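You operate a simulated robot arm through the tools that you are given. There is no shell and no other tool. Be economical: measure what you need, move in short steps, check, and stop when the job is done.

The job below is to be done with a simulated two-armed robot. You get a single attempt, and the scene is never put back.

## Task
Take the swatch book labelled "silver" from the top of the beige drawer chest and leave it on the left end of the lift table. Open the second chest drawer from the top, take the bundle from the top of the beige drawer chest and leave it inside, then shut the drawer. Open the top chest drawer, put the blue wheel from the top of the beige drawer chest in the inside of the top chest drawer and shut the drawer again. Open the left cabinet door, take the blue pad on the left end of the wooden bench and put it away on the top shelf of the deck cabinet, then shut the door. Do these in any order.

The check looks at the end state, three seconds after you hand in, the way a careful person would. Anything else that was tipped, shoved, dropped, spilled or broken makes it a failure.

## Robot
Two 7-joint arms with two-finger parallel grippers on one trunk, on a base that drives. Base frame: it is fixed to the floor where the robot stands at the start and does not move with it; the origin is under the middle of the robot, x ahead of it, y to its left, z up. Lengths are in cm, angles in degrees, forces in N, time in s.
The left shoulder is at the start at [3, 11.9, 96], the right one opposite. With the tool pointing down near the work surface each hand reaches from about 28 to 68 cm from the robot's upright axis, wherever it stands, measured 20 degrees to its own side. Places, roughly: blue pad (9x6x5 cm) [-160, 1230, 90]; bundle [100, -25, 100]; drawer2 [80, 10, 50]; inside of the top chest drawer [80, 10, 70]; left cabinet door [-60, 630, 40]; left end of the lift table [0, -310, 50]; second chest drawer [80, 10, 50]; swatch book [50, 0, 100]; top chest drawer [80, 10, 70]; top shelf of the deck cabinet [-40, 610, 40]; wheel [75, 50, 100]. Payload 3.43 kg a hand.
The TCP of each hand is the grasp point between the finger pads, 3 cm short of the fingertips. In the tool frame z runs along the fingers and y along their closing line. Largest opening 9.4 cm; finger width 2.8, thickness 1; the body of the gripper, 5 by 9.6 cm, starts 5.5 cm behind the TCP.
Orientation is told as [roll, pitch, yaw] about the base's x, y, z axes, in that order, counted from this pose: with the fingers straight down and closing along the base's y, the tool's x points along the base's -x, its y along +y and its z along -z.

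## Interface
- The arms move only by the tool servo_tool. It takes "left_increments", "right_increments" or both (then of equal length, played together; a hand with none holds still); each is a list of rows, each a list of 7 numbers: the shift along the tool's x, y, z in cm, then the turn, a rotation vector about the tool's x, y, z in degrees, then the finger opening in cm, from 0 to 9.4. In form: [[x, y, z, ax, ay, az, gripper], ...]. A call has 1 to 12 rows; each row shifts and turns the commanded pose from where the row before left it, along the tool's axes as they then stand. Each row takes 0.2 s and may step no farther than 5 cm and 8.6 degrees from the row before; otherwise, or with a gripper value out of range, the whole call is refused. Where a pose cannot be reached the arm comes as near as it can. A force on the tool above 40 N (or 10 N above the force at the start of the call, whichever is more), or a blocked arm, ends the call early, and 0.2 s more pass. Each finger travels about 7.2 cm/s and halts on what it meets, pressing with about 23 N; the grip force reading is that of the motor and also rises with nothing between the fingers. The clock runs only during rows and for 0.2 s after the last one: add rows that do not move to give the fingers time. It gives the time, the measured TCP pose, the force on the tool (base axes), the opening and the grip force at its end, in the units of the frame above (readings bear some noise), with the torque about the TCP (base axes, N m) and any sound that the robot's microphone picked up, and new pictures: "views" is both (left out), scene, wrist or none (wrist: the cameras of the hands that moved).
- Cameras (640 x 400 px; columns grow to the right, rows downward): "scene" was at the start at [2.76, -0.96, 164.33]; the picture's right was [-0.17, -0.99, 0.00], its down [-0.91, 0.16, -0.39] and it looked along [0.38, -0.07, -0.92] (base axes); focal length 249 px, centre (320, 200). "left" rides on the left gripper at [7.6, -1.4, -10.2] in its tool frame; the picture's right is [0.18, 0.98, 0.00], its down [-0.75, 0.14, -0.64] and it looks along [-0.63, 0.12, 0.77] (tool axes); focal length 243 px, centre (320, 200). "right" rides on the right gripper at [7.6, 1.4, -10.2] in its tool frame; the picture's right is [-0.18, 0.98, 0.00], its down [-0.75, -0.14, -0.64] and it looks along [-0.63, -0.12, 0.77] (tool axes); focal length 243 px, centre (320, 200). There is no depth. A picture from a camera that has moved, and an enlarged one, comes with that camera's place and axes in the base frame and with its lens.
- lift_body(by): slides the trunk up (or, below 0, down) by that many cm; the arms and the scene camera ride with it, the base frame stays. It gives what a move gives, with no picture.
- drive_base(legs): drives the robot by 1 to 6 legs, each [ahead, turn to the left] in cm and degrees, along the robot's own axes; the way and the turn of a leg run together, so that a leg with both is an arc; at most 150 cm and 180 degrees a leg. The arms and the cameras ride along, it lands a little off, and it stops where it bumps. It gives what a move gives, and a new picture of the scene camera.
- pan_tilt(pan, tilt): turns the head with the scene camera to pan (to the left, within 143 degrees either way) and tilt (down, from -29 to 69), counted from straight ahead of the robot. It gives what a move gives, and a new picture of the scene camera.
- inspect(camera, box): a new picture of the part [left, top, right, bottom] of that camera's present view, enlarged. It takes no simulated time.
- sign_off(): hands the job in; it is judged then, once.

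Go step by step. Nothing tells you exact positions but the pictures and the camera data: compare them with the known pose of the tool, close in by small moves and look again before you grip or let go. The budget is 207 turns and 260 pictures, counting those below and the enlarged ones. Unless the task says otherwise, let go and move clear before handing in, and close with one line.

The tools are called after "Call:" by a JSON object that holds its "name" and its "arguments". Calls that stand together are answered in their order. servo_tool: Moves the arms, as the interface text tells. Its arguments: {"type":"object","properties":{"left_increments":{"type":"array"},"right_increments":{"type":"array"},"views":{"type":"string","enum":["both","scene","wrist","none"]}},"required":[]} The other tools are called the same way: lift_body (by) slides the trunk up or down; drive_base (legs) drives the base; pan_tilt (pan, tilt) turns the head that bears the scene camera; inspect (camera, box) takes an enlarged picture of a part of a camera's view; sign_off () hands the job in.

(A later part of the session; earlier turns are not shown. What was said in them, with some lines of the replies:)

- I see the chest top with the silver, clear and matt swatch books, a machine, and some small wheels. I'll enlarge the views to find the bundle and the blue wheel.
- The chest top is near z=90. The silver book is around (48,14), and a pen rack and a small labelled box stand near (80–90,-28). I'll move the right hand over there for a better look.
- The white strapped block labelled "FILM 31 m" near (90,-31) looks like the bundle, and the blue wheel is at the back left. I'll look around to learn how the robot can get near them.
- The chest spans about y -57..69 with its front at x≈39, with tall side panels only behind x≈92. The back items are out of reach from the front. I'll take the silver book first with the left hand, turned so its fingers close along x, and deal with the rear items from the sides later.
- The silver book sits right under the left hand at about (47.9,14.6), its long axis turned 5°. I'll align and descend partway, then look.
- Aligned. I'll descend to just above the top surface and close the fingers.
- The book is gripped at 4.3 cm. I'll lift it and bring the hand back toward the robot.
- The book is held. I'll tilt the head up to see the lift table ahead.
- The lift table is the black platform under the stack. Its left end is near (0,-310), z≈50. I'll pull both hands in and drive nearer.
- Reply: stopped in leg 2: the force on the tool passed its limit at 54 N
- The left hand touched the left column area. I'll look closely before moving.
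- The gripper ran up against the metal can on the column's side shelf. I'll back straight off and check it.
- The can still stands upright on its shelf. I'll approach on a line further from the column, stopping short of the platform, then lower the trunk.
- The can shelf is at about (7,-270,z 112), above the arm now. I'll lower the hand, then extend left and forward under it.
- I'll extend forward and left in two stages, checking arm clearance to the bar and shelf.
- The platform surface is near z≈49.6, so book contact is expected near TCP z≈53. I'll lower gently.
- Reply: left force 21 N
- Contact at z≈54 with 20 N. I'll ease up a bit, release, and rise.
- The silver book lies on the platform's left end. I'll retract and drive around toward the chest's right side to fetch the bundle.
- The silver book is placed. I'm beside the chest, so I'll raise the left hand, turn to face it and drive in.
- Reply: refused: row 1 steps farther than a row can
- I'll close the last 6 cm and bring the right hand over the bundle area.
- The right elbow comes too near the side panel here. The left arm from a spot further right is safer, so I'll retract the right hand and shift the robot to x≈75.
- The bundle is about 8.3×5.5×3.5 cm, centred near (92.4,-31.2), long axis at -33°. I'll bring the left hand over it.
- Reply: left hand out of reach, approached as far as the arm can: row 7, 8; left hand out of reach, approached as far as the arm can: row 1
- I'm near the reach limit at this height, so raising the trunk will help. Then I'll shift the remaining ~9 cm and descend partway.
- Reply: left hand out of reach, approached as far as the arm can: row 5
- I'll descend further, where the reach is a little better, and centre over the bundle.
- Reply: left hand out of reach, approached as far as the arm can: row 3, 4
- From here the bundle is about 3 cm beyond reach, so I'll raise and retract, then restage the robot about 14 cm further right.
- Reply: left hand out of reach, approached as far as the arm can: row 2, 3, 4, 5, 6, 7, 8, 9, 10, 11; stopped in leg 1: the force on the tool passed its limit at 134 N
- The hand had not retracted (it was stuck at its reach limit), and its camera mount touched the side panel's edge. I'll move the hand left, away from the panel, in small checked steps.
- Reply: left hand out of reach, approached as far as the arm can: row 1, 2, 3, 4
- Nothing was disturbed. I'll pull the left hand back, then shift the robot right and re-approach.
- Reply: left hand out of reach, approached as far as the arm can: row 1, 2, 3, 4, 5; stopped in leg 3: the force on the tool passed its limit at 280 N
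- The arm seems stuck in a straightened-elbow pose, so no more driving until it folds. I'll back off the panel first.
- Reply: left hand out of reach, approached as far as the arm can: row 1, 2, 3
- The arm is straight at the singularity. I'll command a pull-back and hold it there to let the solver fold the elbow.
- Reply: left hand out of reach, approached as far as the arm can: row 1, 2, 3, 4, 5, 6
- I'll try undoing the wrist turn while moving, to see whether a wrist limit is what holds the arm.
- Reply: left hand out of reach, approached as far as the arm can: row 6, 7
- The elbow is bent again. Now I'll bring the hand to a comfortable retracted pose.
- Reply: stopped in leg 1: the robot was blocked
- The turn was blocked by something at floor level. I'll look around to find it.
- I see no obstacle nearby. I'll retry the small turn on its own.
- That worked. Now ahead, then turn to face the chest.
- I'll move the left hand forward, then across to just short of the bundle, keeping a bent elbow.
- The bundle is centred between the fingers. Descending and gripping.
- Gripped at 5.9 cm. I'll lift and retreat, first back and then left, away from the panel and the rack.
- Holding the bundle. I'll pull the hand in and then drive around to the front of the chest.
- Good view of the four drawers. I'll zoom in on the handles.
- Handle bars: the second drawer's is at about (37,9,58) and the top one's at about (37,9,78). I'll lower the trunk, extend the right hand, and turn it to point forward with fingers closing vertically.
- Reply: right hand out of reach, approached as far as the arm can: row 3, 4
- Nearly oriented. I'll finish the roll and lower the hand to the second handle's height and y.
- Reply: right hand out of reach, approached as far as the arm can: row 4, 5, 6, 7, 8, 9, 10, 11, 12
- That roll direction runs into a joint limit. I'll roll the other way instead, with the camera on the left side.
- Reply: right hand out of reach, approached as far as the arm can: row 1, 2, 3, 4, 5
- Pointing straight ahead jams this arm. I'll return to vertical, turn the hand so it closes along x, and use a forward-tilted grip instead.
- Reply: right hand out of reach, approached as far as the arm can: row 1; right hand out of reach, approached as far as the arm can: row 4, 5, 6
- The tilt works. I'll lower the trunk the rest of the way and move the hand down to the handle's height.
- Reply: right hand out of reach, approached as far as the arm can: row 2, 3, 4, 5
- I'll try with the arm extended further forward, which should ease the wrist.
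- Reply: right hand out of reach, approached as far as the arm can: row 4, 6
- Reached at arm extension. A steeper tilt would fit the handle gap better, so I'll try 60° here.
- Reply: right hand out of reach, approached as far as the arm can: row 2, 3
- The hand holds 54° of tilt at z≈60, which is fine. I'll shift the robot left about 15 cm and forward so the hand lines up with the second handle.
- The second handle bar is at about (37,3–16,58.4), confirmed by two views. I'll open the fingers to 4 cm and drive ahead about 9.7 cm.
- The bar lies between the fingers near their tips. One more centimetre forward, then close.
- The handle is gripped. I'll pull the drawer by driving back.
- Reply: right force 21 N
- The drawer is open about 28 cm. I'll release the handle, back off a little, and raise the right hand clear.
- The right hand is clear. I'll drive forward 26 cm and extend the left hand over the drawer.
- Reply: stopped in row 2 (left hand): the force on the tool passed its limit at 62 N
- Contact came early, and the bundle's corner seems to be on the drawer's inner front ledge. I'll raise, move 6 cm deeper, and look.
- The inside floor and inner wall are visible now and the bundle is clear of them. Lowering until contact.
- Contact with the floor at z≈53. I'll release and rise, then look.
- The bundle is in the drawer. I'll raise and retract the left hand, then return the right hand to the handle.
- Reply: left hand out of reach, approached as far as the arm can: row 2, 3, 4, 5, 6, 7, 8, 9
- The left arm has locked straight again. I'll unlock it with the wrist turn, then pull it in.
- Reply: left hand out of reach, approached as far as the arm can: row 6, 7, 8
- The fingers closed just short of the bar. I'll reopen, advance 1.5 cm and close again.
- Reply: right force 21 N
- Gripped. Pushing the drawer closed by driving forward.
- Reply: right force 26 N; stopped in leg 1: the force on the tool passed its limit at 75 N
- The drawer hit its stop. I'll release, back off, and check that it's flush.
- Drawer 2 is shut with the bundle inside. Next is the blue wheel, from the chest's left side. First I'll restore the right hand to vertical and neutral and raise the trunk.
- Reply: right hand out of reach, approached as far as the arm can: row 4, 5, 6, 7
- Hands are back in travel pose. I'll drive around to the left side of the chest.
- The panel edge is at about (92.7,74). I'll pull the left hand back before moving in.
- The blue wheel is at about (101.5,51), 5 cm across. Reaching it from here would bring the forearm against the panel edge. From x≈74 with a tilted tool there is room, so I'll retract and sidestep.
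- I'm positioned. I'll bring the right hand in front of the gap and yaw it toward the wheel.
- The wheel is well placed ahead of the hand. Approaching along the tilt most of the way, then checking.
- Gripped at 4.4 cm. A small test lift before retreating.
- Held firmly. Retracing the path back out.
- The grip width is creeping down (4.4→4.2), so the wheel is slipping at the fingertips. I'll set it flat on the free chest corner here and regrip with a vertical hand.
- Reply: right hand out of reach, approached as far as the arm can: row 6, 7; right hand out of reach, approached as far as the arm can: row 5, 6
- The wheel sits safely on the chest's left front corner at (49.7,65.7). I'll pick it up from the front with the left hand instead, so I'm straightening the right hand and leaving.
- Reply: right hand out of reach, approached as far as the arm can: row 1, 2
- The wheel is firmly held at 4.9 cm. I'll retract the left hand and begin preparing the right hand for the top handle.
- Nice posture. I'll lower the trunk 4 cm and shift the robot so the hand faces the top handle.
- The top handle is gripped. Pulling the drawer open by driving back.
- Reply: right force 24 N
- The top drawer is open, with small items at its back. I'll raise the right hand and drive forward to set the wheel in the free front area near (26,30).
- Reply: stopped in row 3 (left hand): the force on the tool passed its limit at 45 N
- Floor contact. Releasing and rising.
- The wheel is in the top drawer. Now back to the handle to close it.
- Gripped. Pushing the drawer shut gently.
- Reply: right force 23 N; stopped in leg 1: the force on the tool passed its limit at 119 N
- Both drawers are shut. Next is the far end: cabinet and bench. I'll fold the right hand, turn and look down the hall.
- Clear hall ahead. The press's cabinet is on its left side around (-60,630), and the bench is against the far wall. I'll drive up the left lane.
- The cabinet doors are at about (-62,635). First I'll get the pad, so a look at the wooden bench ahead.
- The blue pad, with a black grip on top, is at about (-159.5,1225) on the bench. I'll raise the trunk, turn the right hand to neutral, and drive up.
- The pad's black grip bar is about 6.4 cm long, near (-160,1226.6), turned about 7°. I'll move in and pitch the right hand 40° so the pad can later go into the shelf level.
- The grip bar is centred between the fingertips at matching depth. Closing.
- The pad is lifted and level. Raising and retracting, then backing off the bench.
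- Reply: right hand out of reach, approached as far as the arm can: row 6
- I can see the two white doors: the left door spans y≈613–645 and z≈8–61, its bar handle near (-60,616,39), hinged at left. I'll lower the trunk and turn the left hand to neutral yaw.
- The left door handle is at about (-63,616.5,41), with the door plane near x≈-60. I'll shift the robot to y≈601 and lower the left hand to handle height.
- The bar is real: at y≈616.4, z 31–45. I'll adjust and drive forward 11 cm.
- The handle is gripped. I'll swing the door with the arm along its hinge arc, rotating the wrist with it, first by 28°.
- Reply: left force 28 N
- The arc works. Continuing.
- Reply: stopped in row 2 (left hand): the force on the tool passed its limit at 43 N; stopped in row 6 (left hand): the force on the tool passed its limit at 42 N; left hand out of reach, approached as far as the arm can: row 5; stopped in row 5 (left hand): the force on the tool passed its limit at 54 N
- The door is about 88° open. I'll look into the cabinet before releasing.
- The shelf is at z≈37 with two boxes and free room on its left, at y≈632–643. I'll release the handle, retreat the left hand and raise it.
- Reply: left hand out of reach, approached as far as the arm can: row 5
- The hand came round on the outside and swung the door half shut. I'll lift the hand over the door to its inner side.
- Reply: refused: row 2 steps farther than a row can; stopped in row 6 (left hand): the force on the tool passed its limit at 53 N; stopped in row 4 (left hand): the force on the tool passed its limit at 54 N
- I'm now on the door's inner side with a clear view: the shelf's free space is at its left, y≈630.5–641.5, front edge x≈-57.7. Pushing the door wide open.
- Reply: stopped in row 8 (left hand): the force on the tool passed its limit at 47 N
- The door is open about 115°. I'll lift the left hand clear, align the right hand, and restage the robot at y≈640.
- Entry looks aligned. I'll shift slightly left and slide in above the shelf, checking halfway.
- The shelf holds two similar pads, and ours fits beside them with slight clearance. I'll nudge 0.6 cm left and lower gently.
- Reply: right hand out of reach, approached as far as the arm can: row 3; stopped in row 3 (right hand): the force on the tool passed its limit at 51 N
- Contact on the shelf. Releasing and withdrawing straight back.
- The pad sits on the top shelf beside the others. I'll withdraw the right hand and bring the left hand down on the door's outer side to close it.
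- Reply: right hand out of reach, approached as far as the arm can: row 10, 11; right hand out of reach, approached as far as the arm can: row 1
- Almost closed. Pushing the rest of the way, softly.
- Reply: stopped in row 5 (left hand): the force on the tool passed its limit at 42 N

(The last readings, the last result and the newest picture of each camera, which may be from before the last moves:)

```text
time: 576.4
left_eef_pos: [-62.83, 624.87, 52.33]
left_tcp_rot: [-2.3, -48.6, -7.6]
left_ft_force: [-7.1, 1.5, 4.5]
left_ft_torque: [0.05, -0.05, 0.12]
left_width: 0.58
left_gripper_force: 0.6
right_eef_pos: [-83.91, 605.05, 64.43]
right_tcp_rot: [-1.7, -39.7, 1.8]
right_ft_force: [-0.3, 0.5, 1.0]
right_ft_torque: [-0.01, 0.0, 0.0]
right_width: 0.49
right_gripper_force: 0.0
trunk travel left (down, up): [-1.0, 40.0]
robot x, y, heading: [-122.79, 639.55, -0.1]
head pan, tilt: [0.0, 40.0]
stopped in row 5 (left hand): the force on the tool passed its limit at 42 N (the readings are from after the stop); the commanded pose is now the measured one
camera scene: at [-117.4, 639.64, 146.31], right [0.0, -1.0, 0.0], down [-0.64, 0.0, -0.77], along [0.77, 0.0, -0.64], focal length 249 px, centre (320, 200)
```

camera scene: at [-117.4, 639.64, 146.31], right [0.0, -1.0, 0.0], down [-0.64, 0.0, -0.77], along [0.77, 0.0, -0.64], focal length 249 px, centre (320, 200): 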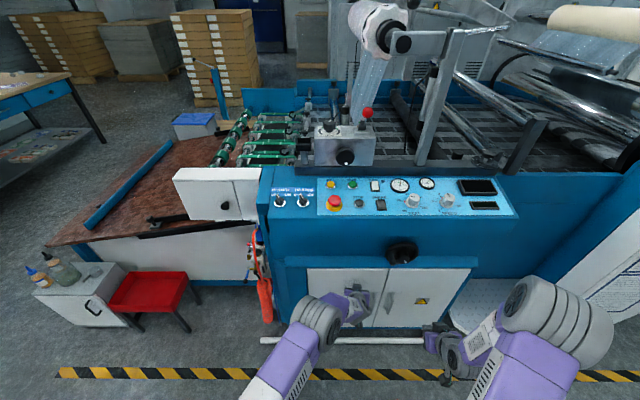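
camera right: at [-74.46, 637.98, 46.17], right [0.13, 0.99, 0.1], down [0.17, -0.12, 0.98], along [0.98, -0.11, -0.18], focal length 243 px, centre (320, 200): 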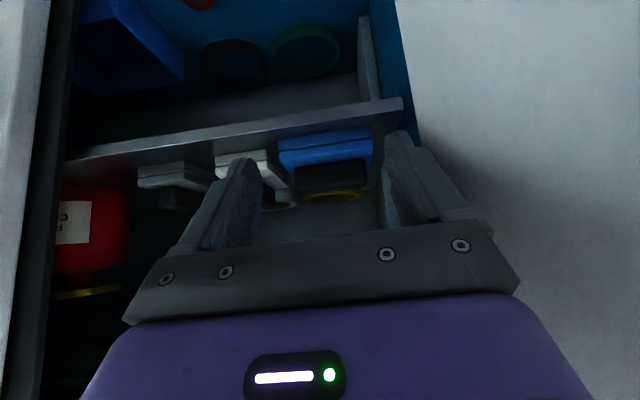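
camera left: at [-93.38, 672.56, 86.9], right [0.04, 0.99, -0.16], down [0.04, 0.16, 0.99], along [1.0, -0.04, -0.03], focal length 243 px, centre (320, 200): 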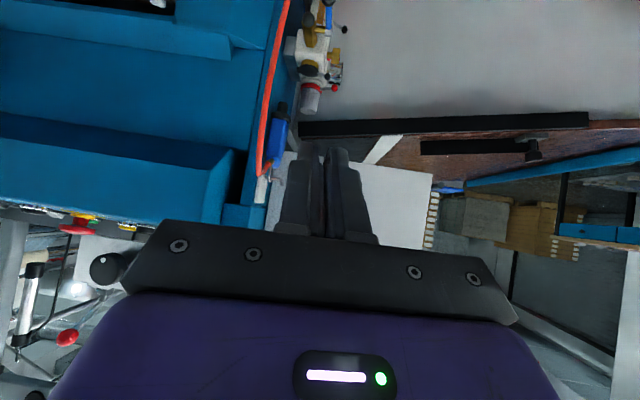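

The door looks shut. I'll back away and check it.

Call:
{"name": "drive_base", "arguments": {"legs": [[-45, 0]]}}

Call:
{"name": "inspect", "arguments": {"camera": "scene", "box": [240, 140, 440, 300]}}

```text
time: 579.1
left_eef_pos: [-107.87, 624.69, 52.37]
left_tcp_rot: [-2.0, -48.7, -7.9]
left_ft_force: [-1.1, 0.4, 0.1]
left_ft_torque: [0.04, 0.0, 0.02]
left_width: 0.5
left_gripper_force: 0.1
right_eef_pos: [-128.8, 604.87, 64.41]
right_tcp_rot: [-1.7, -39.7, 1.4]
right_ft_force: [-0.1, 0.2, 0.1]
right_ft_torque: [-0.01, -0.01, -0.03]
right_width: 0.52
right_gripper_force: 0.0
trunk travel left (down, up): [-1.0, 40.0]
robot x, y, heading: [-167.91, 639.52, -0.1]
head pan, tilt: [0.0, 40.0]
camera scene: at [-162.22, 639.61, 146.3], right [0.0, -1.0, 0.0], down [-0.64, 0.0, -0.77], along [0.77, 0.0, -0.64], focal length 249 px, centre (320, 200)
```

scene: 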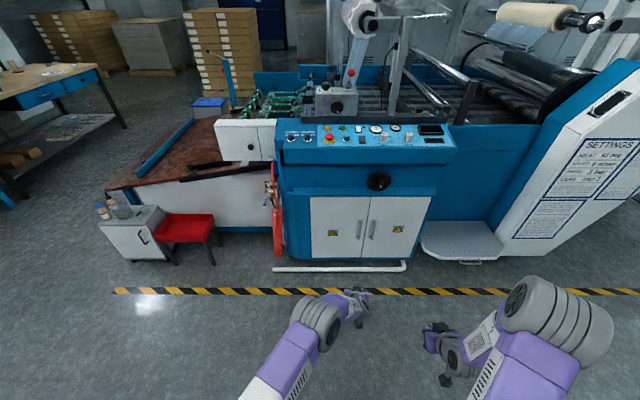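

```text
2.50 times, centred on (340, 220) of scene
camera zoom: at [-162.22, 639.61, 146.3], right [0.0, -1.0, 0.0], down [-0.64, 0.0, -0.77], along [0.77, 0.0, -0.64], focal length 624 px, centre (270, 150)
```

zoom: 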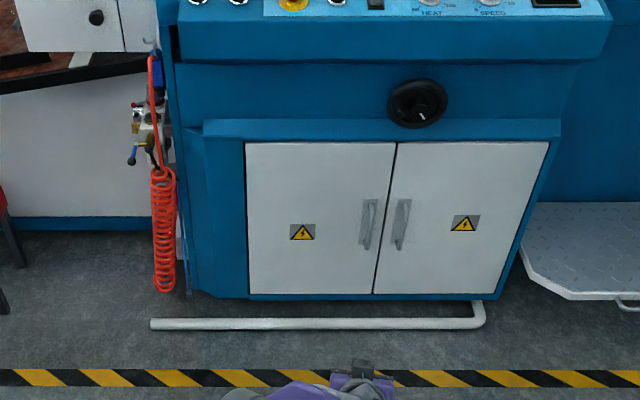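

The cabinet door is flush and shut, and all four jobs are in place with the hands clear. Handing in.

Call:
{"name": "sign_off", "arguments": {}}

```text
The job is handed in.
```

The silver swatch book is on the left end of the lift table, the bundle is shut in the second drawer, the blue wheel is shut in the top drawer, and the blue pad is on the cabinet's top shelf with the door closed. Along the way I bumped the can on the lift-table machine, which stayed upright, and twice knocked the chest's side panel with no visible damage.
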